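You operate a simulated robot arm through the tools that you are given. There is no shell and no other tool. Be economical: measure what you need, move in short steps, check, and stop when the job is done.

The job below is to be done with a simulated robot arm. You get a single attempt, and the scene is never put back.

Task
Swap the old juice in the glass with the yellow band for water.
Fine: tip the juice into the green mug, glass back; then water from the steel jug about up to the line, jug back; leave the other glass; spill nothing. Set down upright: what you pick out, steel jug.
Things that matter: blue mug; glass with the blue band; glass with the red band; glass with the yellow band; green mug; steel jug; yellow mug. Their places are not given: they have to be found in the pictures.

It is judged by the outcome, as a careful person would: the job done as asked, and still so three seconds after it is handed in. It fails if anything else is knocked over, pushed out of place, dropped, spilled or broken.

Robot
A 6-joint arm with a two-finger parallel gripper, fixed in place. Base frame: the origin is at the foot of the arm, x ahead of it, y to its left, z up. Units: mm, degrees, N and s.
Its first joint turns from -66.0 to 66.0 degrees. Payload 2.7 kg.
The tool frame sits at the grasp point between the pads (the TCP): z along the fingers, y along the line on which they close. The tips reach 23 mm beyond it. Largest opening 94 mm; finger width 38, thickness 10; the body of the gripper, 54 by 96 mm, starts 39 mm behind the TCP.
Orientation is that of the tool frame in the base frame, as [roll, pitch, yaw] about the fixed x, y, z axes, in that order (R = Rz(yaw) Ry(pitch) Rx(roll)). With the fingers straight down and closing along the base's y, the tool's x points along the base's -x, its y along +y and its z along -z.

Tools
- The arm moves only by the tool drive_tool. Its argument "commands" is a list of rows, each an object of numbers (a shift or turn left out is 0, a gripper value left out holds the last): "fingers": the finger opening in cm, from 0 to 9.4; "x", "y", "z": the shift along the base's x, y, z in units of 150 mm (1.0 is 150 mm); "wx", "wy", "wz": the turn, a rotation vector about the base's x, y, z in units of 60 degrees (1.0 is 60 degrees). In form: [{"fingers": .., "x": .., "y": .., "z": .., "wx": .., "wy": .., "wz": ..}, ...]. A call has 1 to 8 rows; each row is the pose to reach, as a shift and turn from the pose commanded when the call began. A call with a number of a shift or a turn outside -1 to 1 is refused whole. A row lasts 0.2 s, in which the tool goes at most 50 mm and 8.6 degrees; a call with a longer step from one row to the next is refused whole, and so is a gripper value outside its range. Where a pose cannot be reached the arm comes as near as it can. A force on the tool above 40 N (or 10 N above the force at the start of the call, whichever is more), or a blocked arm, ends the call early, and 0.2 s more pass. The fingers move at their own pace (about 45 mm/s each) and stop on an object; they squeeze with about 37 N. The grip force told is the motor's: it shows also when the fingers shut on nothing. Time passes only in rows, and 0.2 s behind the last, so rows that repeat a pose let the fingers close. The reply holds the time, the measured pose of the TCP, the force on the tool along the base axes, the opening and the grip force, in the units named above and with some noise, with the torque about the TCP (base axes, N m) and any sound that the robot's microphone picked up.
- Cameras (640 x 400 px; columns grow to the right, rows downward): "scene" is fixed at [74.8, -423.7, 1419.3]; the picture's right is [0.81, -0.58, 0.00], its down [-0.26, -0.36, -0.90] and it looks along [0.52, 0.73, -0.44] (base axes); focal length 284 px, centre (320, 200). "wrist" rides on the gripper at [87, 16, -75] in the tool frame; the picture's right is [-0.18, 0.98, 0.00], its down [-0.58, -0.11, -0.81] and it looks along [-0.79, -0.15, 0.59] (tool axes); focal length 243 px, centre (320, 200).
- snapshot(camera): a new picture of that camera. It takes no simulated time.
- probe_pixels(camera, pixels): there is no depth. For up to 12 entries [column, row, z] of the newest picture of that camera ("zoom" is the newest enlarged one), the place [x, y] in the base frame at which the ray of that pixel passes the height z, good to about 3 mm. It takes no simulated time.
- close_up(camera, box): a new picture of the part [left, top, right, bottom] of that camera's present view, enlarged. It takes no simulated time.
- close_job(): hands the job in; it is judged then, once.

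Keep the steps short. Do not move on a guess: measure, check each grasp and each placing, and mend mistakes. In all there are 80 turns and 46 pictures (those below and enlarged ones count). Leave the gripper open and the arm clear of the work at the hand-in unless told otherwise, and finish with a single line.

The tools are called after "Call:" by a JSON object that holds its "fn" and its "kwargs". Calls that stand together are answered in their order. drive_tool: Moves the arm, as the interface text tells. Its arguments: {"type":"object","properties":{"commands":{"type":"array"}},"required":["commands"]} The other tools are called the same way: snapshot (camera) takes a picture; probe_pixels (camera, pixels) gives the place at which the rays of pixels pass given heights; close_up (camera, box) takes an enlarged picture of a part of a camera's view; close_job () hands the job in.

At the start:

```text
time: 0.0
tool_pos: [357.2, 33.5, 1300.2]
ee_rot: [180.0, 0.1, -179.9]
contact_force: [0.8, 0.1, -0.7]
torque: [0.01, 0.0, 0.01]
width: 94.1
finger_force: 0.1
```

scene: 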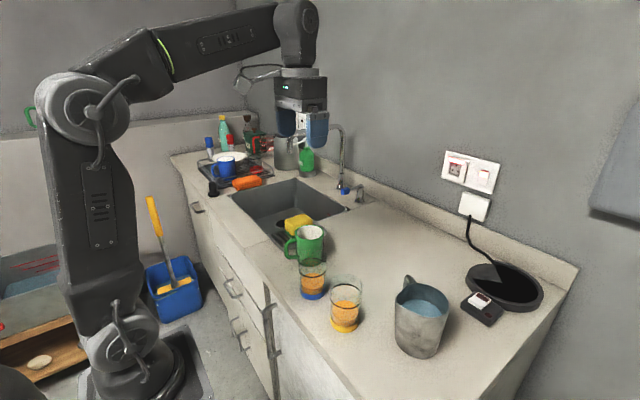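
wrist: 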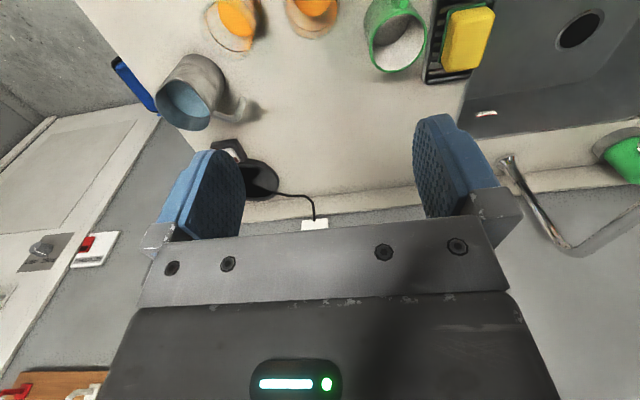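

I see the yellow-band glass near (345,310), the blue-band glass near (312,280), the green mug at (309,243) and the steel jug at (420,318). I'll enlarge that area to measure them.

Call:
{"fn": "close_up", "kwargs": {"camera": "scene", "box": [270, 210, 470, 370]}}

Call:
{"fn": "close_up", "kwargs": {"camera": "wrist", "box": [140, 0, 460, 200]}}

Call:
{"fn": "close_up", "kwargs": {"camera": "scene", "box": [180, 110, 340, 210]}}

```text
2.50 times, centred on (370, 290) of scene
```

zoom: 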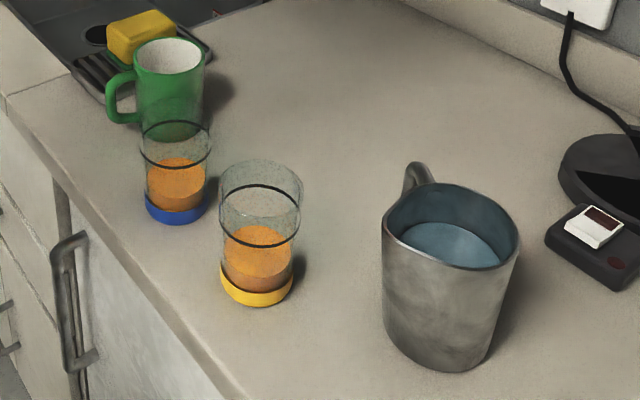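

```text
2.00 times, centred on (300, 100) of wrist
```

zoom: 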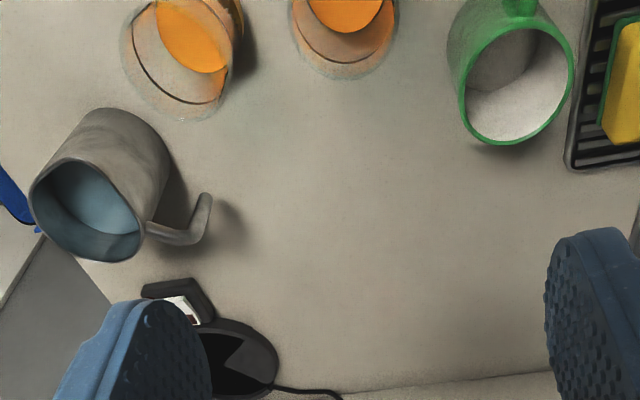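

```text
4.00 times, centred on (260, 160) of scene
```

zoom: 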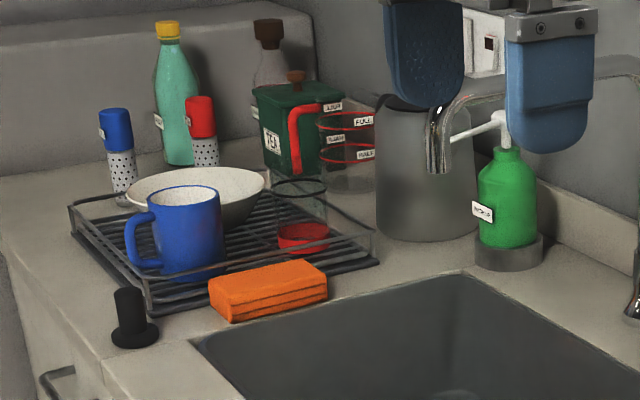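

Probing the base and rim points of the glasses, the mug and the jug, from both cameras.

Call:
{"fn": "probe_pixels", "kwargs": {"camera": "scene", "pixels": [[344.8, 326, 508], [344.8, 332.4, 508], [330.4, 325, 508], [359.2, 325, 508], [312, 294, 508], [310, 261, 508], [418, 350, 508], [410, 354, 508], [346.4, 284, 608], [310, 232, 608], [423, 300, 628], [409, 281, 628]]}}

Call:
{"fn": "probe_pixels", "kwargs": {"camera": "wrist", "pixels": [[184, 105, 628], [243, 108, 580], [243, 108, 628], [201, 112, 628], [155, 93, 628], [400, 45, 608], [370, 45, 608], [427, 40, 608], [228, 30, 608], [312, 20, 608], [313, 8, 548], [237, 20, 548]]}}

```text
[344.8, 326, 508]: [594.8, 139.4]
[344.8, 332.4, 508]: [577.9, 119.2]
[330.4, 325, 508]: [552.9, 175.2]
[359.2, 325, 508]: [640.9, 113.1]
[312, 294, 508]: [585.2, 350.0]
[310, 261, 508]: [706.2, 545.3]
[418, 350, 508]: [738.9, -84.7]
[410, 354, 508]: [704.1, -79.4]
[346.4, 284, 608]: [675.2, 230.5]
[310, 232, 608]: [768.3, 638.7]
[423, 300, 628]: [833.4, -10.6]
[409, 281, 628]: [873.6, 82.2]
```

```text
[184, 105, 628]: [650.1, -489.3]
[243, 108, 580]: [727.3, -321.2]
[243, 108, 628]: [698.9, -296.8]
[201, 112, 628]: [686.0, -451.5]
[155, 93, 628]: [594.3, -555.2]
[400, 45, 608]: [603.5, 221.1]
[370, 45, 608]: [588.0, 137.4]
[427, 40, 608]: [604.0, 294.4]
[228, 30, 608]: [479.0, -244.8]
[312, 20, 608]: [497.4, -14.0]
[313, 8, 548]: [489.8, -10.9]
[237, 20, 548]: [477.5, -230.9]
```

The two cameras disagree strongly at z=508. Triangulating the yellow glass puts the counter near z≈900, so the stated height looks wrong. I'll probe again at heights around 900 to pin it down.

Call:
{"fn": "probe_pixels", "kwargs": {"camera": "scene", "pixels": [[344.8, 326, 880], [344.8, 326, 900], [344.8, 326, 920], [477, 306, 900], [310, 261, 900], [418, 348, 900], [346.4, 284, 1000], [310, 232, 1000], [423, 300, 1020], [312, 294, 900], [489, 191.5, 1000], [409, 281, 1020]]}}

Call:
{"fn": "probe_pixels", "kwargs": {"camera": "wrist", "pixels": [[184, 105, 1020], [184, 105, 1000], [243, 108, 1000], [400, 45, 1000], [400, 45, 980], [228, 30, 1000], [312, 20, 1000], [313, 8, 930], [237, 20, 930], [314, 224, 1000], [201, 112, 1000], [155, 93, 1000]]}}

```text
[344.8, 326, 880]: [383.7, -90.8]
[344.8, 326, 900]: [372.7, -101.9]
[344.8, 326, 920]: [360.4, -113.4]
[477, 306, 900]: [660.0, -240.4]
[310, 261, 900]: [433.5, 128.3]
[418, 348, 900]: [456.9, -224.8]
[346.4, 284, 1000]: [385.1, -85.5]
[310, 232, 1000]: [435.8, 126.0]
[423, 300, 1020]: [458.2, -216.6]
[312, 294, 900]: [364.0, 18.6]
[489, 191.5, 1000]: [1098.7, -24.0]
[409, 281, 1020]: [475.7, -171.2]
```

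```text
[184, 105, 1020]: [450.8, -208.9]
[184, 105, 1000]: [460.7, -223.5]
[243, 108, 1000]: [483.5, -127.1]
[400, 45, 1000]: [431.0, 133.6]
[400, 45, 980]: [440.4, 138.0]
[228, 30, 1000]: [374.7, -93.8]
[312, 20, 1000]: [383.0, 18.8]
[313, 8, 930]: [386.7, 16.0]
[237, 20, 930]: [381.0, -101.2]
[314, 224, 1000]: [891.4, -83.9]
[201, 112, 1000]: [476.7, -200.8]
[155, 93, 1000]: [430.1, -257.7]
```

The cameras now agree: counter z≈900, yellow glass ≈(374,-99), blue glass ≈(372,18), green mug ≈(434,130), and jug ≈(458,-220) with its handle on the +y side. Next I'll turn the tool about z, high up in free air, to test the wrist range and look from other angles.

Call:
{"fn": "drive_tool", "kwargs": {"commands": [{"wz": 0.14}, {"wz": 0.28}, {"wz": 0.42}, {"wz": 0.56}, {"wz": 0.7}, {"wz": 0.84}, {"wz": 0.98}]}}

Call:
{"fn": "drive_tool", "kwargs": {"commands": [{"wz": 0.14}, {"wz": 0.28}, {"wz": 0.42}, {"wz": 0.52}, {"wz": 0.52}]}}

Call:
{"fn": "snapshot", "kwargs": {"camera": "wrist"}}

```text
time: 1.6
tool_pos: [357.6, 33.0, 1300.9]
ee_rot: [179.9, 0.1, -120.9]
contact_force: [-0.2, 0.3, -0.6]
torque: [0.01, 0.01, 0.01]
width: 94.2
finger_force: 0.0
```

```text
time: 2.8
tool_pos: [356.8, 33.4, 1299.8]
ee_rot: [179.9, 0.2, -89.6]
contact_force: [-0.3, -0.4, 0.0]
torque: [0.01, 0.01, 0.0]
width: 94.1
finger_force: 0.0
```

```text
40 pictures are left
```

wrist: 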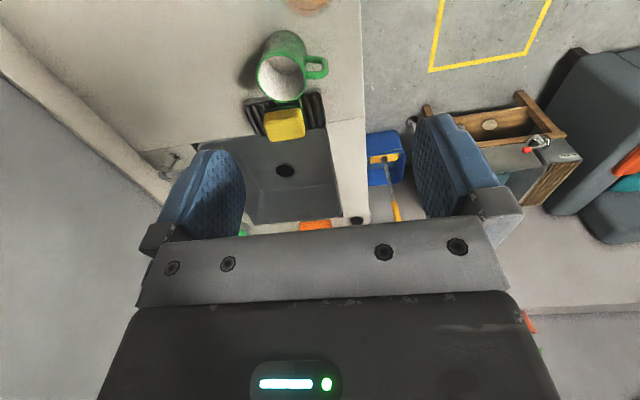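

The yaw works. The camera rides on the tool's +x side and looks back across the fingers. I'll continue to a yaw of 180 and move toward (250,-100).

Call:
{"fn": "drive_tool", "kwargs": {"commands": [{"wz": 0.14, "x": -0.1, "y": -0.12}, {"wz": 0.28, "x": -0.2, "y": -0.25}, {"wz": 0.42, "x": -0.3, "y": -0.37}, {"wz": 0.56, "x": -0.4, "y": -0.5}, {"wz": 0.7, "x": -0.5, "y": -0.62}, {"wz": 0.84, "x": -0.6, "y": -0.75}, {"wz": 0.98, "x": -0.7, "y": -0.88}]}}

Call:
{"fn": "drive_tool", "kwargs": {"commands": [{"wz": 0.14}, {"wz": 0.28}, {"wz": 0.42}, {"wz": 0.52}, {"wz": 0.52}]}}

Call:
{"fn": "snapshot", "kwargs": {"camera": "scene"}}

```text
time: 4.4
tool_pos: [251.6, -100.4, 1301.0]
ee_rot: [179.9, 0.1, -31.0]
contact_force: [0.0, 0.0, 0.7]
torque: [0.0, 0.0, 0.02]
width: 94.0
finger_force: 0.0
```

```text
time: 5.6
tool_pos: [245.2, -16.4, 1299.5]
ee_rot: [179.7, 0.2, 0.1]
contact_force: [0.1, 0.6, 0.8]
torque: [0.0, -0.05, 0.02]
width: 94.0
finger_force: 0.1
out of reach, approached as far as the arm can: row 2, 3, 4, 5
```

```text
39 pictures are left
```

scene: 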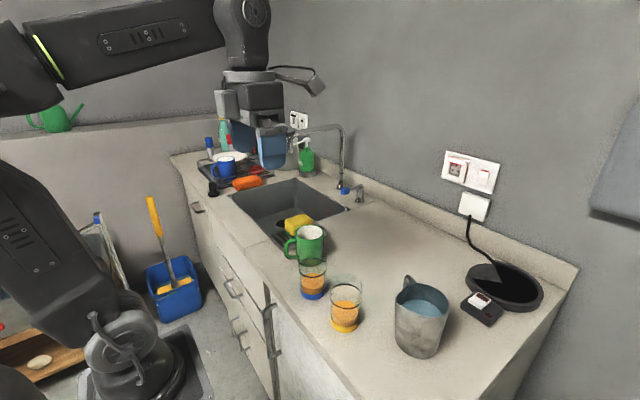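

Joint 6 hits its limit going this way. For the glass I'd unwind the other way. While I'm here I'll test whether a horizontal tool pointing +x, camera on top, is reachable.

Call:
{"fn": "drive_tool", "kwargs": {"commands": [{"wy": -0.14, "wz": -0.05, "x": 0.1, "y": 0.55}, {"wy": -0.28, "x": 0.2, "y": 0.6}, {"wy": -0.42, "x": 0.3, "y": 0.6}, {"wy": -0.56, "x": 0.4, "y": 0.6}, {"wy": -0.7, "x": 0.5, "y": 0.6}, {"wy": -0.84, "x": 0.6, "y": 0.6}, {"wy": -0.98, "x": 0.7, "y": 0.6}]}}

```text
refused: row 1 steps farther than a row can; nothing moved
```

The first step was too long, so I'll use smaller ones.

Call:
{"fn": "drive_tool", "kwargs": {"commands": [{"wy": -0.14, "x": 0.1, "y": 0.3}, {"wy": -0.28, "x": 0.2, "y": 0.5}, {"wy": -0.42, "x": 0.3, "y": 0.6}, {"wy": -0.56, "x": 0.4, "y": 0.6}, {"wy": -0.7, "x": 0.5, "y": 0.6}, {"wy": -0.84, "x": 0.6, "y": 0.6}, {"wy": -0.98, "x": 0.7, "y": 0.6}]}}

Call:
{"fn": "drive_tool", "kwargs": {"commands": [{"wy": -0.14, "z": -0.2}, {"wy": -0.28, "z": -0.4}, {"wy": -0.42, "z": -0.6}, {"wy": -0.52, "z": -0.8}, {"wy": -0.52, "z": -1}]}}

```text
time: 7.2
tool_pos: [350.8, 72.5, 1297.4]
ee_rot: [179.7, -58.9, 0.2]
contact_force: [-0.1, -0.1, -1.1]
torque: [0.01, 0.02, 0.07]
width: 94.0
finger_force: 0.1
```

```text
time: 8.4
tool_pos: [379.9, 88.1, 1166.1]
ee_rot: [127.7, -89.8, 52.0]
contact_force: [1.0, 0.5, 0.8]
torque: [0.01, -0.02, 0.03]
width: 93.9
finger_force: 0.0
out of reach, approached as far as the arm can: row 4, 5
```

A horizontal tool only just reaches there. A better plan is to grip the glass with the tool about 45° down and outward and the camera on the near side. I'd then pour outward (+x) by pitching the tool, which needs no roll. I'll go back up and unwind the yaw.

Call:
{"fn": "drive_tool", "kwargs": {"commands": [{"wy": 0.14, "z": 0.2}, {"wy": 0.28, "z": 0.4}, {"wy": 0.42, "z": 0.6}, {"wy": 0.56, "z": 0.8}, {"wy": 0.7, "z": 1}, {"wy": 0.84, "z": 1}, {"wy": 0.98, "z": 1}]}}

Call:
{"fn": "drive_tool", "kwargs": {"commands": [{"wy": 0.14}, {"wy": 0.28}, {"wy": 0.42}, {"wy": 0.52}, {"wy": 0.52}]}}

```text
time: 10.0
tool_pos: [378.6, 89.1, 1315.2]
ee_rot: [179.9, -31.0, 0.2]
contact_force: [-0.1, 0.5, -0.3]
torque: [0.02, -0.02, 0.01]
width: 94.2
finger_force: 0.2
```

```text
time: 11.2
tool_pos: [380.0, 90.2, 1316.2]
ee_rot: [179.9, 0.1, 0.1]
contact_force: [0.0, -0.3, -0.2]
torque: [0.0, 0.01, 0.0]
width: 94.3
finger_force: 0.1
```

Now unwinding the yaw by about -195° while moving to a spot radially behind the yellow glass, still high up.

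Call:
{"fn": "drive_tool", "kwargs": {"commands": [{"wz": -0.14, "x": -0.05, "y": -0.08}, {"wz": -0.28, "x": -0.1, "y": -0.16}, {"wz": -0.42, "x": -0.16, "y": -0.24}, {"wz": -0.56, "x": -0.21, "y": -0.32}, {"wz": -0.7, "x": -0.27, "y": -0.4}, {"wz": -0.84, "x": -0.32, "y": -0.47}, {"wz": -0.98, "x": -0.37, "y": -0.54}]}}

Call:
{"fn": "drive_tool", "kwargs": {"commands": [{"wz": -0.14, "x": -0.05, "y": -0.08}, {"wz": -0.28, "x": -0.1, "y": -0.16}, {"wz": -0.42, "x": -0.16, "y": -0.24}, {"wz": -0.56, "x": -0.21, "y": -0.32}, {"wz": -0.7, "x": -0.27, "y": -0.4}, {"wz": -0.84, "x": -0.32, "y": -0.47}, {"wz": -0.98, "x": -0.37, "y": -0.54}]}}

Call:
{"fn": "drive_tool", "kwargs": {"commands": [{"wz": -0.14}, {"wz": -0.28}, {"wz": -0.42}, {"wz": -0.56}, {"wz": -0.7}, {"wz": -0.84}, {"wz": -0.98}, {"wz": -0.98}]}}

Call:
{"fn": "drive_tool", "kwargs": {"commands": [{"wz": -0.14, "z": -0.1}, {"wz": -0.28, "z": -0.2}, {"wz": -0.31, "z": -0.3}, {"wz": -0.31, "z": -0.3}]}}

```text
time: 12.8
tool_pos: [324.0, 7.8, 1315.6]
ee_rot: [179.8, 0.1, -59.0]
contact_force: [-0.4, 0.2, -0.1]
torque: [0.01, -0.03, 0.01]
width: 93.8
finger_force: 0.0
```

```text
time: 14.4
tool_pos: [268.5, -71.8, 1316.3]
ee_rot: [179.9, 0.0, -117.6]
contact_force: [0.5, 0.3, -0.4]
torque: [-0.01, -0.03, 0.02]
width: 94.0
finger_force: 0.1
```

```text
time: 16.2
tool_pos: [269.7, -73.6, 1314.9]
ee_rot: [179.9, 0.2, -176.4]
contact_force: [-0.6, 0.0, -0.6]
torque: [0.01, 0.0, 0.03]
width: 94.0
finger_force: 0.1
```

```text
time: 17.2
tool_pos: [268.6, -73.2, 1270.8]
ee_rot: [179.9, 0.1, 165.1]
contact_force: [-0.5, -0.3, 0.0]
torque: [0.0, 0.02, 0.01]
width: 93.9
finger_force: 0.0
```

The pose is good. Now I'll tilt the tool 45° outward along the glass's azimuth while going down a little, then look.

Call:
{"fn": "drive_tool", "kwargs": {"commands": [{"wx": -0.034, "wy": -0.127, "z": -0.1}, {"wx": -0.068, "wy": -0.254, "z": -0.2}, {"wx": -0.102, "wy": -0.381, "z": -0.3}, {"wx": -0.136, "wy": -0.508, "z": -0.4}, {"wx": -0.17, "wy": -0.635, "z": -0.5}, {"wx": -0.194, "wy": -0.7245, "z": -0.6}, {"wx": -0.194, "wy": -0.7245, "z": -0.6}]}}

Call:
{"fn": "snapshot", "kwargs": {"camera": "wrist"}}

Call:
{"fn": "snapshot", "kwargs": {"camera": "scene"}}

```text
time: 18.8
tool_pos: [268.9, -73.8, 1179.8]
ee_rot: [179.9, 45.1, 165.2]
contact_force: [-0.4, 0.5, 0.6]
torque: [-0.02, 0.0, 0.03]
width: 93.8
finger_force: 0.1
```

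```text
38 pictures are left
```

wrist: 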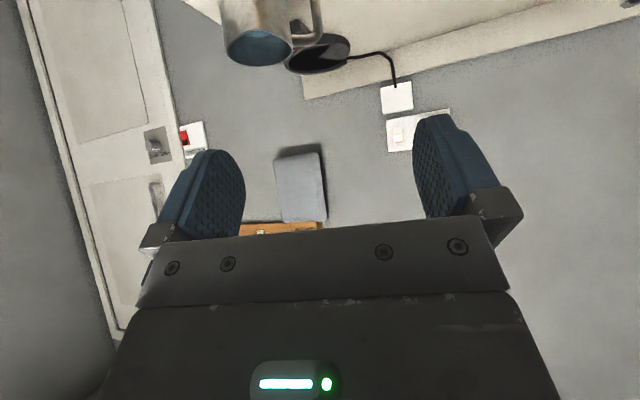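

```text
37 pictures are left
```

scene: 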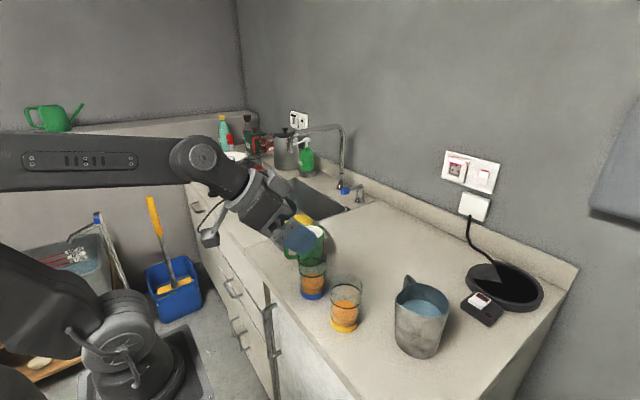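

The 45° tilt works. The wrist image is upside-down relative to the world, so lower down I should see the glass side-on. I'll descend to a pre-grasp spot at about radial 300, z≈1035, still short of the glass.

Call:
{"fn": "drive_tool", "kwargs": {"commands": [{"x": 0.03, "y": -0.008, "z": -0.2}, {"x": 0.06, "y": -0.017, "z": -0.4}, {"x": 0.09, "y": -0.025, "z": -0.6}, {"x": 0.12, "y": -0.033, "z": -0.8}, {"x": 0.12, "y": -0.033, "z": -0.95}, {"x": 0.12, "y": -0.033, "z": -0.95}]}}

Call:
{"fn": "snapshot", "kwargs": {"camera": "wrist"}}

```text
time: 20.2
tool_pos: [309.7, -115.8, 1074.7]
ee_rot: [179.7, 45.0, 165.1]
contact_force: [-0.5, -0.5, -0.4]
torque: [0.0, -0.02, 0.01]
width: 94.1
finger_force: 0.1
out of reach, approached as far as the arm can: row 2, 3, 4, 5, 6
```

```text
36 pictures are left
```

wrist: 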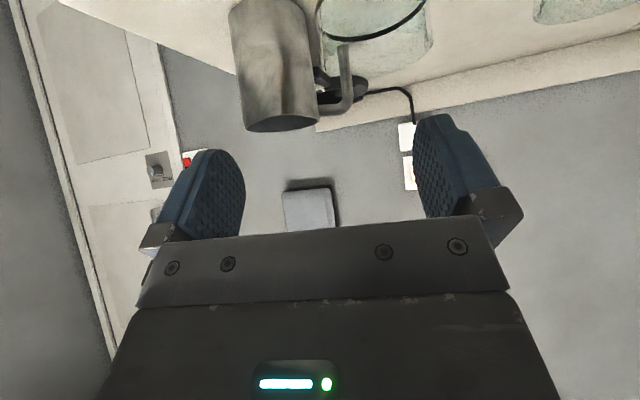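

It's out of reach this close to the base: the arm folds up and drifted to y=-116. I'll test the reach at the glass's radius (387) and height at an empty spot, azimuth -40°, in front of the jug. First I'll swing there and up a bit.

Call:
{"fn": "drive_tool", "kwargs": {"commands": [{"z": 0.2, "wz": -0.1}, {"z": 0.4, "y": -0.2, "wz": -0.2}, {"z": 0.4, "y": -0.4, "wz": -0.3}, {"z": 0.4, "y": -0.6, "x": -0.05, "wz": -0.42}, {"z": 0.4, "y": -0.8, "x": -0.1, "wz": -0.42}, {"z": 0.4, "y": -0.89, "x": -0.1, "wz": -0.42}, {"z": 0.2, "y": -0.89, "x": -0.1, "wz": -0.42}, {"z": 0, "y": -0.89, "x": -0.1, "wz": -0.42}]}}

Call:
{"fn": "snapshot", "kwargs": {"camera": "scene"}}

```text
time: 22.0
tool_pos: [297.7, -252.0, 1085.0]
ee_rot: [-179.8, 45.6, 139.8]
contact_force: [-0.8, -0.4, -0.4]
torque: [-0.01, -0.01, -0.01]
width: 93.8
finger_force: 0.0
out of reach, approached as far as the arm can: row 8
```

```text
35 pictures are left
```

scene: 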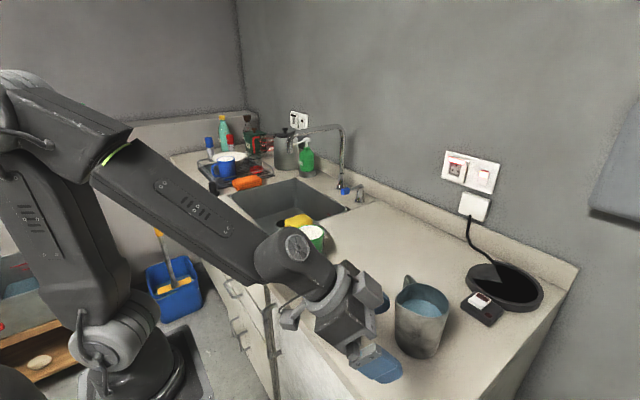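

The scene picture shows the tool already in line with the forearm, so the wrist can't bend up further. I'll reduce the tilt to about 30° and test lower here.

Call:
{"fn": "drive_tool", "kwargs": {"commands": [{"wx": 0.08, "wy": 0.096}, {"wx": 0.161, "wy": 0.192}, {"wx": 0.161, "wy": 0.192, "z": -0.2}, {"wx": 0.161, "wy": 0.192, "z": -0.4}, {"wx": 0.161, "wy": 0.192, "z": -0.6}, {"wx": 0.161, "wy": 0.192, "z": -0.8}, {"wx": 0.161, "wy": 0.192, "z": -0.8}]}}

```text
time: 23.6
tool_pos: [295.7, -250.8, 982.1]
ee_rot: [-179.7, 30.3, 139.9]
contact_force: [-0.2, 0.7, -0.2]
torque: [0.01, 0.02, -0.03]
width: 94.1
finger_force: 0.1
out of reach, approached as far as the arm can: row 1, 6, 7
```

At this radius the outward tilt is limited to about 25-30°. New plan: grip the glass with the closing axis radial and the gripper leaning sideways, body toward -y. Then pour sideways toward +y into the mug. First I'll rise, straighten the tool and yaw by +115°.

Call:
{"fn": "drive_tool", "kwargs": {"commands": [{"z": 0.25}, {"z": 0.5, "wx": 0.08, "wy": 0.096}, {"z": 0.75, "wx": 0.161, "wy": 0.192}, {"z": 1, "wx": 0.24, "wy": 0.288}, {"z": 1, "wx": 0.321, "wy": 0.383}, {"z": 1, "wx": 0.321, "wy": 0.383}]}}

Call:
{"fn": "drive_tool", "kwargs": {"commands": [{"wz": 0.14, "y": 0.1}, {"wz": 0.28, "y": 0.2}, {"wz": 0.42, "y": 0.3}, {"wz": 0.56, "y": 0.4, "z": 0.1}, {"wz": 0.7, "y": 0.5, "z": 0.2}, {"wz": 0.84, "y": 0.6, "x": 0.1, "z": 0.3}, {"wz": 0.98, "y": 0.7, "x": 0.2, "z": 0.4}, {"wz": 1.0, "y": 0.8, "x": 0.3, "z": 0.5}]}}

Call:
{"fn": "drive_tool", "kwargs": {"commands": [{"wz": 0.14, "y": 0.2}, {"wz": 0.28, "y": 0.4}, {"wz": 0.42, "y": 0.6, "x": 0.1}, {"wz": 0.56, "y": 0.8, "x": 0.2}, {"wz": 0.7, "y": 0.95, "x": 0.3}, {"wz": 0.84, "y": 1, "x": 0.4}, {"wz": 0.917, "y": 1, "x": 0.4}]}}

```text
time: 25.0
tool_pos: [294.8, -249.1, 1132.6]
ee_rot: [180.0, -0.1, 140.0]
contact_force: [-0.1, -0.2, -0.9]
torque: [0.02, 0.02, -0.02]
width: 94.0
finger_force: 0.0
```

```text
time: 26.8
tool_pos: [340.1, -131.0, 1205.2]
ee_rot: [-180.0, 0.0, -159.9]
contact_force: [-0.3, 0.1, 0.0]
torque: [0.01, 0.02, 0.0]
width: 94.1
finger_force: 0.0
```

```text
time: 28.4
tool_pos: [400.4, 20.3, 1207.2]
ee_rot: [179.9, 0.0, -104.8]
contact_force: [1.3, -0.2, -0.5]
torque: [0.0, 0.02, -0.02]
width: 93.6
finger_force: 0.0
```

Now an in-air test of the pouring pose, high above the mug: yaw to -90, go to about (430,85,1200), and turn about -x by 80°.

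Call:
{"fn": "drive_tool", "kwargs": {"commands": [{"wz": 0.12, "x": 0.1, "y": 0.2}, {"wz": 0.247, "x": 0.2, "y": 0.43}, {"wz": 0.247, "x": 0.2, "y": 0.43}]}}

Call:
{"fn": "drive_tool", "kwargs": {"commands": [{"wx": -0.14}, {"wx": -0.28}, {"wx": -0.42}, {"wx": -0.56}, {"wx": -0.7}, {"wx": -0.84}, {"wx": -0.98}, {"wx": -0.98}]}}

Call:
{"fn": "drive_tool", "kwargs": {"commands": [{"wx": -0.14}, {"wx": -0.28}, {"wx": -0.4}, {"wx": -0.4, "z": -0.25}, {"wx": -0.4, "z": -0.5}, {"wx": -0.4, "z": -0.65}, {"wx": -0.4, "z": -0.65}]}}

Call:
{"fn": "snapshot", "kwargs": {"camera": "scene"}}

```text
time: 29.2
tool_pos: [430.0, 84.5, 1207.7]
ee_rot: [-180.0, 0.1, -90.1]
contact_force: [0.4, -0.5, -0.1]
torque: [-0.01, 0.01, 0.01]
width: 94.0
finger_force: 0.1
```

```text
time: 31.0
tool_pos: [431.0, 83.0, 1207.7]
ee_rot: [-179.6, -58.9, -90.5]
contact_force: [-0.5, 0.5, 0.1]
torque: [0.02, 0.0, 0.03]
width: 93.8
finger_force: 0.0
```

```text
time: 32.6
tool_pos: [430.1, 83.1, 1109.4]
ee_rot: [-178.1, -82.6, -91.8]
contact_force: [-0.2, 0.4, -0.2]
torque: [0.0, 0.03, 0.06]
width: 94.1
finger_force: 0.1
```

```text
34 pictures are left
```

scene: 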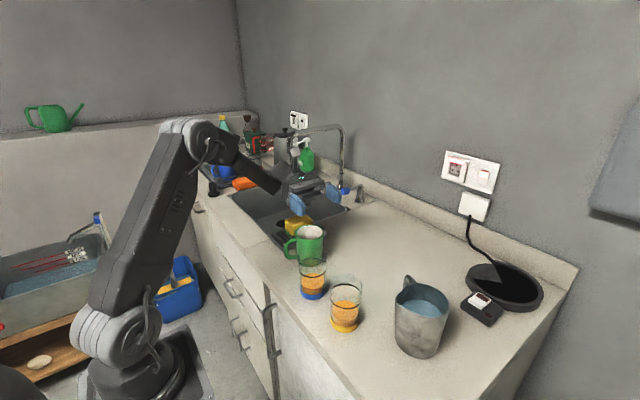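

The pour pose is reachable. The camera now looks down and toward -y, so I'll take a picture here to refine the positions.

Call:
{"fn": "snapshot", "kwargs": {"camera": "wrist"}}

```text
33 pictures are left
```

wrist: 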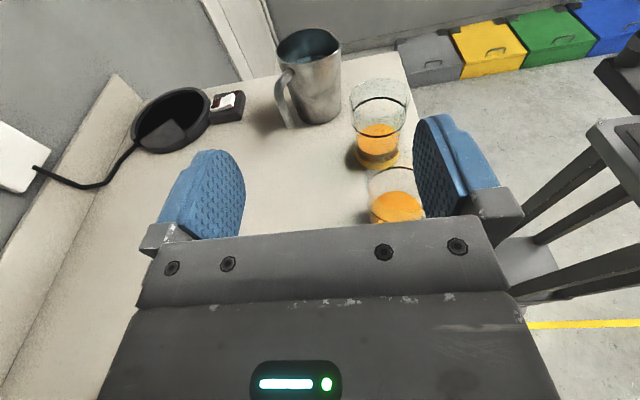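

This is a clear upright view of the jug with its handle facing us, and of both glasses. I'll enlarge it to measure.

Call:
{"fn": "close_up", "kwargs": {"camera": "wrist", "box": [256, 20, 416, 220]}}

Call:
{"fn": "probe_pixels", "kwargs": {"camera": "wrist", "pixels": [[378, 158, 900], [378, 158, 890], [378, 158, 910], [316, 116, 900], [379, 93, 1010], [379, 93, 1000], [308, 45, 1020], [308, 45, 1030], [281, 98, 960], [380, 113, 980]]}}

```text
2.00 times, centred on (336, 120) of wrist
```

zoom: 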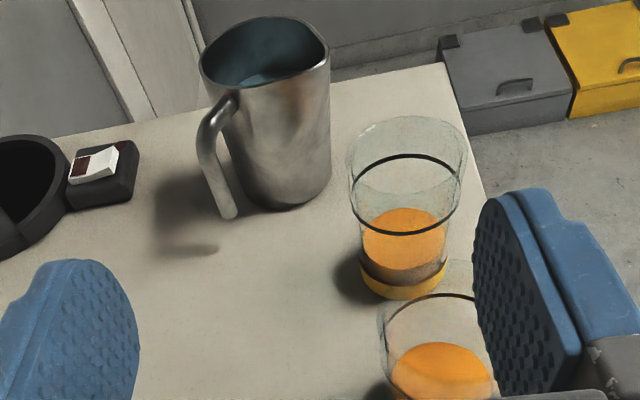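

```text
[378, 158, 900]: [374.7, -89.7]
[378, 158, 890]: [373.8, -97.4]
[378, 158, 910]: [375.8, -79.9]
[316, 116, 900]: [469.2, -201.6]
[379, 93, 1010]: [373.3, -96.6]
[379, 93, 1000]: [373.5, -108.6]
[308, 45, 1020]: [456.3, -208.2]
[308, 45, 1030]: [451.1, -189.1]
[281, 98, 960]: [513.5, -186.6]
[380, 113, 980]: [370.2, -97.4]
```

Refining the glass, mug and jug positions by crossing both views at several heights.

Call:
{"fn": "probe_pixels", "kwargs": {"camera": "scene", "pixels": [[344.8, 321.6, 890], [344.8, 321.6, 900], [344.8, 321.6, 910], [346.4, 286.8, 1000], [346.4, 286.8, 1010], [346.4, 286.8, 1020], [345.6, 296, 970], [345.6, 296, 980], [310, 233, 1000], [310, 233, 990]]}}

Call:
{"fn": "probe_pixels", "kwargs": {"camera": "wrist", "pixels": [[378, 155, 890], [378, 155, 900], [378, 155, 910], [379.5, 98.5, 1000], [379.5, 98.5, 1010], [379.5, 98.5, 1020], [378.5, 117.5, 970], [378.5, 117.5, 980], [378.5, 117.5, 960], [275, 90, 960], [275, 90, 980], [289, 129, 910]]}}

```text
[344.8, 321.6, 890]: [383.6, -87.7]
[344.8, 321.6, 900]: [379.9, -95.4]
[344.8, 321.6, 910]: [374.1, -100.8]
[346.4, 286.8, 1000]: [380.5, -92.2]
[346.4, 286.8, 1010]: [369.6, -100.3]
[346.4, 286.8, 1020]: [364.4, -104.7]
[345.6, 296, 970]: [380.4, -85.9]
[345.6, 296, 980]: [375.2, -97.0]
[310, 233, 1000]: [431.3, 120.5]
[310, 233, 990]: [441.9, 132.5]
```

```text
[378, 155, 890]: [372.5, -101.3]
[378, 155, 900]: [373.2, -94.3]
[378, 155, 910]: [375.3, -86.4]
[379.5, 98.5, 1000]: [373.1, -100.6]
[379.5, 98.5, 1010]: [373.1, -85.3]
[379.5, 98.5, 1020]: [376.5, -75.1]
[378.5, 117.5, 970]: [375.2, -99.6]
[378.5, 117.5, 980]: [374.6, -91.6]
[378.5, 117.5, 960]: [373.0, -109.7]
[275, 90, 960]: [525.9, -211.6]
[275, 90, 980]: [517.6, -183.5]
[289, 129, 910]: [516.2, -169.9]
```

Fixes so far: glass centre ≈(375,-96), counter ≈901, rim ≈1003, line ≈977. I'll grip just below the rim with a 15° lean at TCP z≈978 so the palm clears the rim. First, back up and upright, moving to above the pre-grasp.

Call:
{"fn": "drive_tool", "kwargs": {"commands": [{"wx": 0.14, "z": 0.2}, {"wx": 0.28, "z": 0.4}, {"wx": 0.42, "z": 0.6}, {"wx": 0.56, "z": 0.8}, {"wx": 0.7, "z": 0.9}, {"wx": 0.84, "z": 0.9}, {"wx": 0.98, "z": 0.9}, {"wx": 0.98, "z": 0.9}]}}

Call:
{"fn": "drive_tool", "kwargs": {"commands": [{"wx": 0.14, "y": -0.2}, {"wx": 0.28, "y": -0.4}, {"wx": 0.397, "y": -0.6}, {"wx": 0.397, "y": -0.8, "x": -0.1}, {"wx": 0.397, "y": -1, "x": -0.2}, {"wx": 0.397, "y": -1, "x": -0.3}, {"wx": 0.397, "y": -1, "x": -0.4}]}}

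```text
time: 34.4
tool_pos: [431.7, 83.7, 1244.8]
ee_rot: [-179.8, -23.6, -90.2]
contact_force: [-0.5, 0.0, 0.1]
torque: [0.01, -0.01, -0.01]
width: 94.0
finger_force: 0.1
```

```text
time: 36.0
tool_pos: [369.9, -65.2, 1245.4]
ee_rot: [180.0, -0.1, -90.2]
contact_force: [-0.4, 0.1, 0.0]
torque: [0.01, 0.0, 0.0]
width: 93.9
finger_force: 0.0
```

Next: yaw to -105, shift to y=-123, then lean 15° about the closing axis and come down to z≈1085.

Call:
{"fn": "drive_tool", "kwargs": {"commands": [{"wz": -0.12, "y": -0.15, "z": -0.1}, {"wz": -0.247, "y": -0.3, "z": -0.3}, {"wz": -0.247, "y": -0.387, "z": -0.45}, {"wz": -0.247, "y": -0.387, "z": -0.45}]}}

Call:
{"fn": "drive_tool", "kwargs": {"commands": [{"wx": 0.12, "wy": -0.032, "z": -0.2}, {"wx": 0.2415, "wy": -0.0647, "z": -0.4}, {"wx": 0.2415, "wy": -0.0647, "z": -0.62}, {"wx": 0.2415, "wy": -0.0647, "z": -0.62}]}}

Call:
{"fn": "snapshot", "kwargs": {"camera": "wrist"}}

Call:
{"fn": "snapshot", "kwargs": {"camera": "scene"}}

```text
time: 37.0
tool_pos: [370.7, -124.7, 1176.3]
ee_rot: [-180.0, -0.1, -105.1]
contact_force: [-0.9, 1.2, -0.7]
torque: [0.01, 0.01, 0.02]
width: 94.1
finger_force: 0.2
```

```text
time: 38.0
tool_pos: [371.2, -124.1, 1084.0]
ee_rot: [-180.0, 14.9, -105.0]
contact_force: [-0.3, 0.3, 0.0]
torque: [0.03, 0.02, -0.02]
width: 94.0
finger_force: 0.0
```

```text
31 pictures are left
```

wrist: 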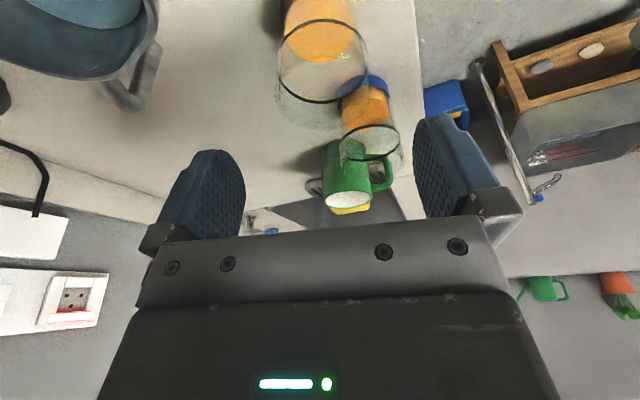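

```text
30 pictures are left
```

scene: 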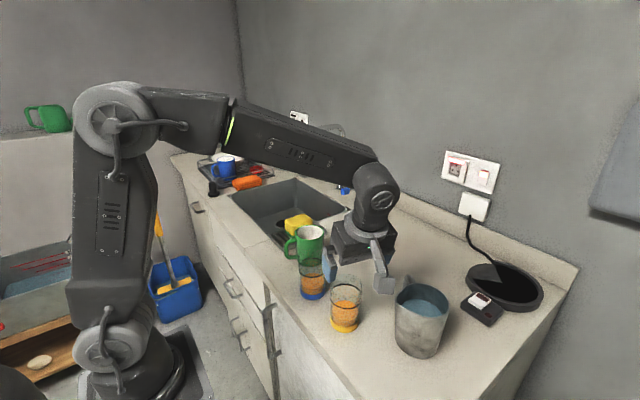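

The line ring sits at (324,60), about 3 mm off my approach line at column 320, which matches the measured 3 mm x error. I'll correct that and go in along the tool axis to (375,-96,978) with the fingers open.

Call:
{"fn": "drive_tool", "kwargs": {"commands": [{"x": -0.024}, {"x": -0.012, "y": 0.045, "z": -0.175}, {"x": 0.0, "y": 0.09, "z": -0.35}, {"x": 0.012, "y": 0.14, "z": -0.53}, {"x": 0.024, "y": 0.187, "z": -0.707}, {"x": 0.024, "y": 0.187, "z": -0.707}]}}

Call:
{"fn": "snapshot", "kwargs": {"camera": "wrist"}}

Call:
{"fn": "close_up", "kwargs": {"camera": "scene", "box": [270, 210, 470, 370]}}

```text
time: 39.4
tool_pos: [373.7, -96.1, 978.3]
ee_rot: [-179.9, 14.9, -105.0]
contact_force: [-0.3, -0.1, 0.2]
torque: [-0.01, -0.02, -0.03]
width: 93.9
finger_force: 0.0
```

```text
29 pictures are left
```

wrist: 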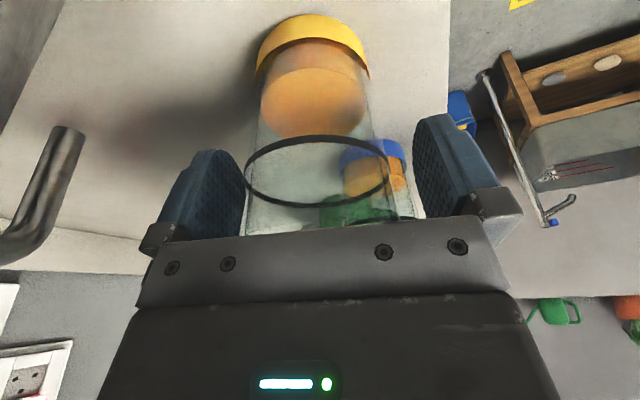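

```text
2.50 times, centred on (370, 290) of scene
```

zoom: 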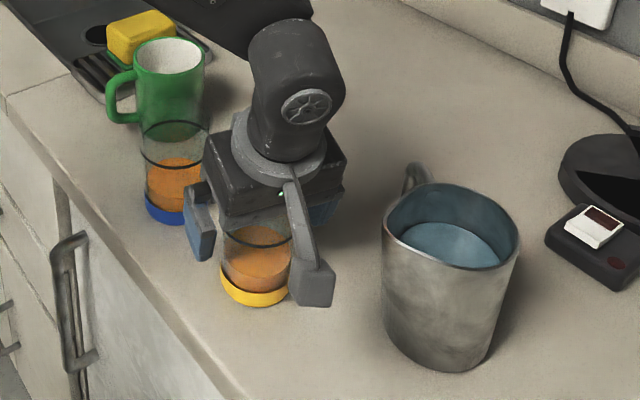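

The glass stands between the fingers, centred and clear of the palm. Closing now.

Call:
{"fn": "drive_tool", "kwargs": {"commands": [{"fingers": 5}, {"fingers": 5}, {"fingers": 5}, {"fingers": 5}, {"fingers": 5}]}}

Call:
{"fn": "drive_tool", "kwargs": {"commands": [{"z": 0.03}, {"z": 0.08}, {"z": 0.15}, {"z": 0.25}, {"z": 0.4}, {"z": 0.4}]}}

Call:
{"fn": "snapshot", "kwargs": {"camera": "wrist"}}

```text
time: 40.6
tool_pos: [373.7, -96.0, 977.2]
ee_rot: [180.0, 14.9, -105.0]
contact_force: [0.9, 1.1, -0.3]
torque: [0.02, 0.04, -0.03]
width: 66.1
finger_force: 37.0
```

```text
time: 42.0
tool_pos: [374.9, -95.5, 1038.8]
ee_rot: [180.0, 14.8, -105.1]
contact_force: [0.2, -0.7, -2.3]
torque: [0.03, 0.0, -0.01]
width: 66.1
finger_force: 36.6
```

```text
27 pictures are left
```

wrist: 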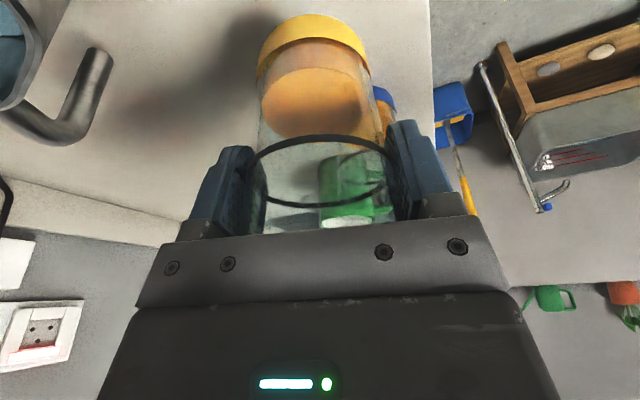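

Grip confirmed: width 66.1, lifted, glass upright. I'll refine the mug position before pouring.

Call:
{"fn": "probe_pixels", "kwargs": {"camera": "scene", "pixels": [[310, 259.6, 901], [309.8, 232.4, 985], [309.8, 232.4, 990], [309.8, 232.4, 995], [309.8, 232.4, 1000], [312, 292, 901]]}}

Call:
{"fn": "drive_tool", "kwargs": {"commands": [{"z": 0.2}, {"z": 0.4}, {"z": 0.6}, {"z": 0.75, "wz": 0.08}, {"z": 0.75, "wz": 0.16}, {"z": 0.75, "wz": 0.25}, {"z": 0.75, "wz": 0.25}]}}

```text
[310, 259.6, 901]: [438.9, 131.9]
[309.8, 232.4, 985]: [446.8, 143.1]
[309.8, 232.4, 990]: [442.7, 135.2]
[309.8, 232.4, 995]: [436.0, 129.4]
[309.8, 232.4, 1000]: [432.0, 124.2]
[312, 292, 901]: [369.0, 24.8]
```

```text
time: 43.6
tool_pos: [374.8, -96.3, 1152.1]
ee_rot: [-180.0, 15.0, -90.0]
contact_force: [0.1, 0.1, -2.3]
torque: [-0.03, 0.0, 0.04]
width: 66.2
finger_force: 37.4
```

Mug centre ≈(436,131), rim ≈994. I'll carry the glass upright at z≈1150 to beside the mug.

Call:
{"fn": "drive_tool", "kwargs": {"commands": [{"x": 0.05, "y": 0.1}, {"x": 0.12, "y": 0.25}, {"x": 0.2, "y": 0.4}, {"x": 0.28, "y": 0.55}, {"x": 0.35, "y": 0.7}, {"x": 0.41, "y": 0.85}, {"x": 0.41, "y": 0.95}, {"x": 0.41, "y": 0.95}]}}

Call:
{"fn": "drive_tool", "kwargs": {"commands": [{"wx": -0.1, "y": 0.05, "z": -0.05}, {"wx": -0.2, "y": 0.1, "z": -0.15}, {"wx": -0.3, "y": 0.15, "z": -0.25}, {"wx": -0.4, "y": 0.2, "z": -0.35}, {"wx": -0.5, "y": 0.22, "z": -0.45}, {"wx": -0.6, "y": 0.23, "z": -0.55}, {"wx": -0.7, "y": 0.23, "z": -0.62}, {"wx": -0.7, "y": 0.23, "z": -0.67}]}}

Call:
{"fn": "snapshot", "kwargs": {"camera": "wrist"}}

Call:
{"fn": "close_up", "kwargs": {"camera": "scene", "box": [240, 180, 400, 280]}}

```text
time: 45.4
tool_pos: [436.1, 46.3, 1152.4]
ee_rot: [-180.0, 14.9, -90.0]
contact_force: [0.2, -0.6, -2.4]
torque: [0.0, -0.01, -0.01]
width: 65.9
finger_force: 37.3
```

```text
time: 47.2
tool_pos: [435.6, 79.0, 1049.9]
ee_rot: [-179.9, -27.3, -90.0]
contact_force: [0.5, 1.0, -2.4]
torque: [0.07, 0.04, -0.04]
width: 65.7
finger_force: 37.4
```

```text
26 pictures are left
```

wrist: 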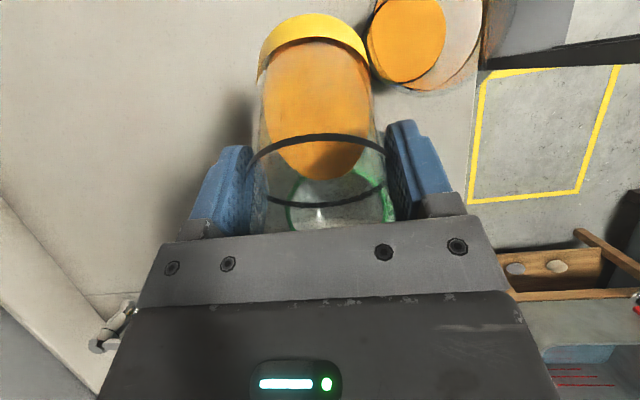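

```text
4.00 times, centred on (320, 230) of scene
```

zoom: 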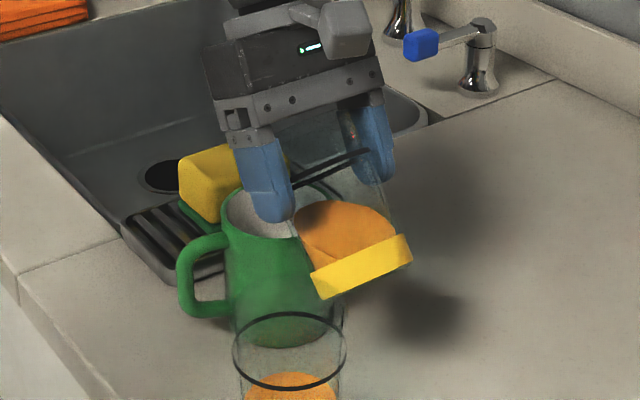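

The glass sits at about 42° with its lip over the mug (rim visible through the glass near (341,200)) and the juice hasn't reached the lip. I'll pour slowly to about 78°.

Call:
{"fn": "drive_tool", "kwargs": {"commands": [{"wx": -0.075, "y": 0.008}, {"wx": -0.15, "y": 0.017}, {"wx": -0.225, "y": 0.025, "z": -0.01}, {"wx": -0.3, "y": 0.033, "z": -0.02}, {"wx": -0.375, "y": 0.042, "z": -0.03}, {"wx": -0.45, "y": 0.053, "z": -0.03}, {"wx": -0.525, "y": 0.065, "z": -0.03}, {"wx": -0.6, "y": 0.08, "z": -0.03}]}}

Call:
{"fn": "close_up", "kwargs": {"camera": "scene", "box": [240, 180, 400, 280]}}

```text
time: 49.0
tool_pos: [436.1, 92.3, 1045.8]
ee_rot: [-179.8, -63.2, -90.1]
contact_force: [-0.6, 0.8, -1.5]
torque: [0.09, 0.0, 0.03]
width: 64.2
finger_force: 36.8
```

```text
4.00 times, centred on (320, 230) of scene
```

zoom: 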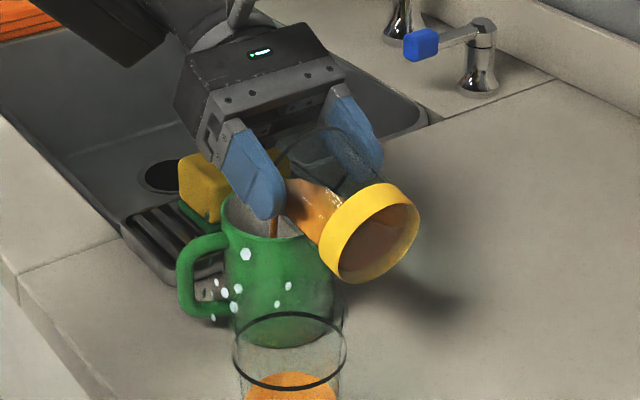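

Juice is falling into the mug. But there are white specks on the mug near (225,285) of the enlargement, and the width fell to 64.2. I'll look closer before continuing.

Call:
{"fn": "close_up", "kwargs": {"camera": "scene", "box": [280, 215, 350, 260]}}

Call:
{"fn": "snapshot", "kwargs": {"camera": "wrist"}}

```text
8.89 times, centred on (315, 238) of scene
```

zoom: 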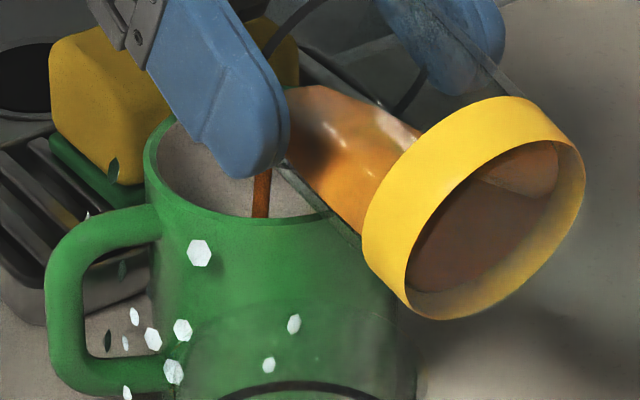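

```text
22 pictures are left
```

wrist: 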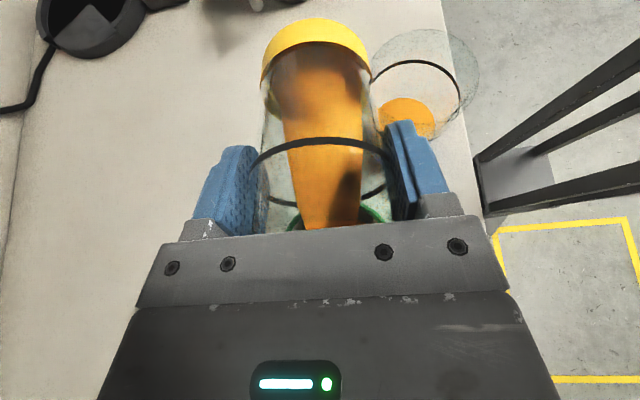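

The glass is intact and a single stream goes straight into the mug. The specks may be droplets in mid-air. I'll continue to about 105° and hold, then look again.

Call:
{"fn": "drive_tool", "kwargs": {"commands": [{"wx": -0.05, "y": 0.01, "z": 0.01}, {"wx": -0.1, "y": 0.02, "z": 0.02}, {"wx": -0.15, "y": 0.03, "z": 0.03}, {"wx": -0.2, "y": 0.04, "z": 0.04}, {"wx": -0.25, "y": 0.05, "z": 0.05}, {"wx": -0.3, "y": 0.06, "z": 0.06}, {"wx": -0.35, "y": 0.07, "z": 0.07}, {"wx": -0.4, "y": 0.08, "z": 0.07}]}}

Call:
{"fn": "close_up", "kwargs": {"camera": "scene", "box": [240, 180, 400, 280]}}

```text
time: 50.8
tool_pos: [435.8, 105.2, 1056.1]
ee_rot: [-178.2, -87.2, -91.8]
contact_force: [0.0, 0.6, -1.3]
torque: [0.06, -0.03, 0.02]
width: 63.7
finger_force: 37.1
```

```text
4.00 times, centred on (320, 230) of scene
```

zoom: 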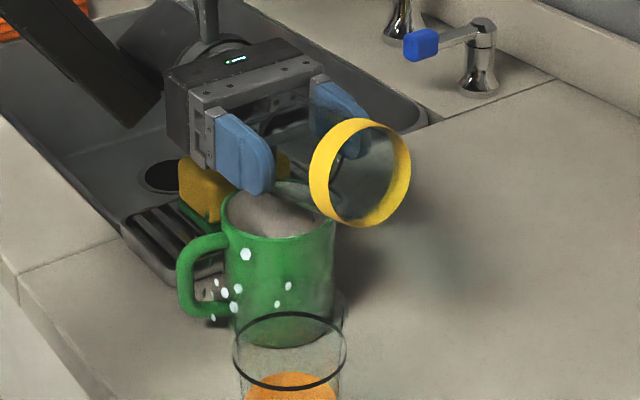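

The glass is empty. The specks haven't moved. I'll let it drip a moment, then lift the glass straight up and tilt it back upright.

Call:
{"fn": "drive_tool", "kwargs": {"commands": [{}, {}, {}, {}, {}]}}

Call:
{"fn": "drive_tool", "kwargs": {"commands": [{"wx": 0.12, "z": 0.1, "y": -0.02}, {"wx": 0.25, "z": 0.2, "y": -0.05}, {"wx": 0.38, "z": 0.3, "y": -0.1}, {"wx": 0.51, "z": 0.4, "y": -0.15}, {"wx": 0.64, "z": 0.5, "y": -0.2}, {"wx": 0.77, "z": 0.6, "y": -0.25}, {"wx": 0.9, "z": 0.65, "y": -0.3}, {"wx": 1.0, "z": 0.65, "y": -0.35}]}}

Call:
{"fn": "drive_tool", "kwargs": {"commands": [{"wx": 0.12, "y": -0.1}, {"wx": 0.25, "y": -0.2}, {"wx": 0.38, "y": -0.35}, {"wx": 0.51, "y": -0.5}, {"wx": 0.6, "y": -0.65}, {"wx": 0.703, "y": -0.8}, {"wx": 0.703, "y": -0.9}]}}

Call:
{"fn": "close_up", "kwargs": {"camera": "scene", "box": [270, 210, 430, 310]}}

```text
time: 52.0
tool_pos: [435.2, 105.2, 1056.4]
ee_rot: [-179.4, -87.0, -90.7]
contact_force: [-0.1, -1.0, -1.8]
torque: [0.08, 0.04, -0.03]
width: 63.8
finger_force: 36.7
```

```text
time: 53.8
tool_pos: [435.8, 53.2, 1153.2]
ee_rot: [-179.9, -26.9, -90.0]
contact_force: [0.0, -0.7, -1.9]
torque: [0.04, 0.02, 0.01]
width: 63.9
finger_force: 36.9
```

```text
time: 55.4
tool_pos: [435.2, -84.5, 1153.7]
ee_rot: [-179.8, 15.2, -90.0]
contact_force: [-0.1, 0.1, -3.1]
torque: [0.01, -0.01, 0.0]
width: 64.0
finger_force: 37.4
```

```text
4.00 times, centred on (350, 260) of scene
```

zoom: 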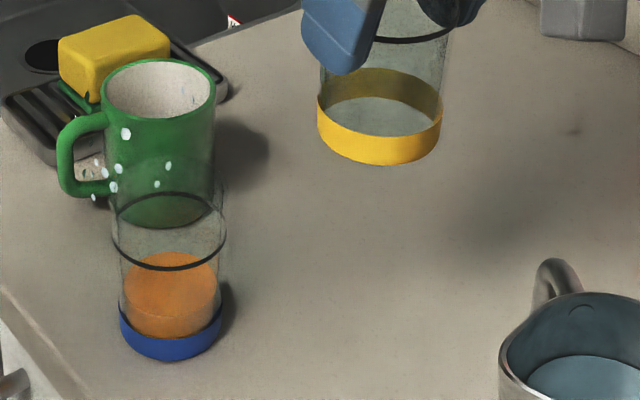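

The glass is back upright and empty. I'll check the mug and the specks from the wrist camera.

Call:
{"fn": "close_up", "kwargs": {"camera": "wrist", "box": [220, 0, 480, 240]}}

```text
1.67 times, centred on (350, 120) of wrist
```

zoom: 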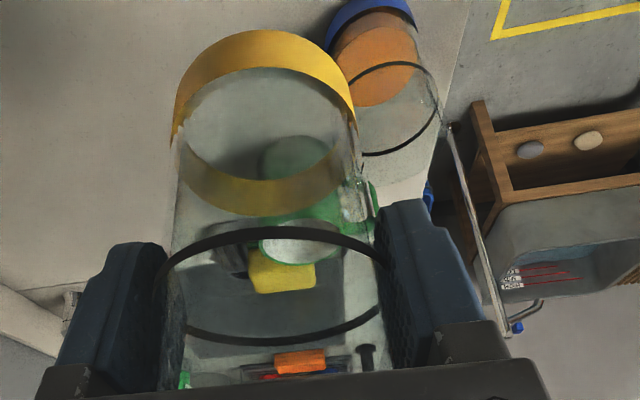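

The glass hasn't moved in the grip; ring and band are where they were. Returning it: back to (373.7,-96), yaw -105, then down to its original height.

Call:
{"fn": "drive_tool", "kwargs": {"commands": [{"x": -0.1, "y": -0.02, "wz": -0.06}, {"x": -0.2, "y": -0.04, "wz": -0.12}, {"x": -0.3, "y": -0.06, "wz": -0.19}, {"x": -0.41, "y": -0.077, "wz": -0.25}, {"x": -0.41, "y": -0.077, "wz": -0.25}]}}

Call:
{"fn": "drive_tool", "kwargs": {"commands": [{"z": -0.2}, {"z": -0.4}, {"z": -0.6}, {"z": -0.8}, {"z": -0.9}, {"z": -1.0}, {"z": -1.0}]}}

```text
time: 56.6
tool_pos: [374.6, -95.1, 1154.9]
ee_rot: [180.0, 15.2, -105.1]
contact_force: [0.1, 0.1, -1.5]
torque: [0.0, 0.02, -0.02]
width: 63.9
finger_force: 36.9
```

```text
time: 58.2
tool_pos: [373.8, -95.3, 1003.6]
ee_rot: [-180.0, 15.1, -104.9]
contact_force: [0.2, -0.9, -1.6]
torque: [-0.03, 0.05, -0.01]
width: 64.1
finger_force: 36.8
```

Now the last 26 mm, gently, watching the force.

Call:
{"fn": "drive_tool", "kwargs": {"commands": [{"z": -0.08}, {"z": -0.13}, {"z": -0.155}, {"z": -0.165}, {"z": -0.17}, {"z": -0.17}]}}

Call:
{"fn": "close_up", "kwargs": {"camera": "scene", "box": [300, 250, 400, 340]}}

```text
time: 59.6
tool_pos: [374.6, -94.6, 978.3]
ee_rot: [-179.9, 15.2, -105.0]
contact_force: [-6.5, 1.0, 16.4]
torque: [-0.23, 0.26, -0.13]
width: 64.1
finger_force: 37.2
```

```text
4.44 times, centred on (350, 295) of scene
```

zoom: 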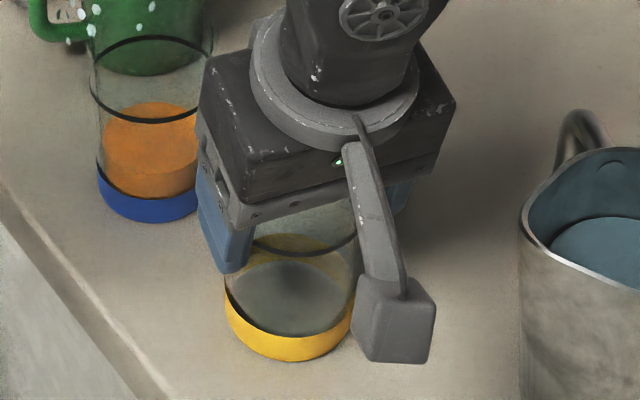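

It's on the counter, with 16 N pressing. I'll ease up about 1 mm, check the force, then open.

Call:
{"fn": "drive_tool", "kwargs": {"commands": [{"z": 0.007}, {"z": 0.007}]}}

```text
time: 60.2
tool_pos: [375.1, -94.2, 978.1]
ee_rot: [-179.8, 15.1, -105.0]
contact_force: [2.0, 1.3, 3.6]
torque: [-0.03, -0.22, 0.05]
width: 64.0
finger_force: 37.3
```

Only light contact now. Opening in small stages, then backing out along the tool axis.

Call:
{"fn": "drive_tool", "kwargs": {"commands": [{"fingers": 6.6}, {"fingers": 7.2}, {"fingers": 8.2}, {"fingers": 9.4}, {"fingers": 9.4}, {"fingers": 9.4}]}}

Call:
{"fn": "drive_tool", "kwargs": {"commands": [{"x": -0.006, "y": -0.025, "z": 0.1}, {"x": -0.018, "y": -0.068, "z": 0.26}, {"x": -0.036, "y": -0.135, "z": 0.52}, {"x": -0.048, "y": -0.185, "z": 0.72}, {"x": -0.048, "y": -0.185, "z": 1.0}, {"x": -0.048, "y": -0.185, "z": 1.0}]}}

Call:
{"fn": "close_up", "kwargs": {"camera": "scene", "box": [270, 210, 470, 370]}}

```text
time: 61.6
tool_pos: [374.8, -95.4, 978.9]
ee_rot: [179.9, 15.1, -105.0]
contact_force: [0.6, 0.3, -0.1]
torque: [0.01, 0.02, -0.04]
width: 94.1
finger_force: 0.0
```

```text
time: 63.0
tool_pos: [366.4, -122.7, 1130.1]
ee_rot: [-179.9, 15.1, -105.0]
contact_force: [0.4, 0.4, -0.3]
torque: [0.0, -0.01, -0.03]
width: 94.3
finger_force: 0.0
```

```text
2.50 times, centred on (370, 290) of scene
```

zoom: 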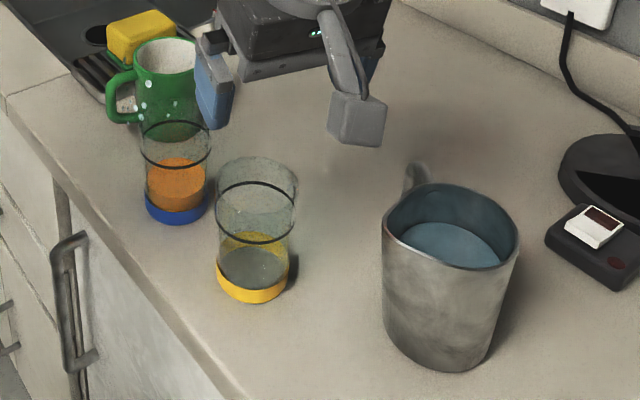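

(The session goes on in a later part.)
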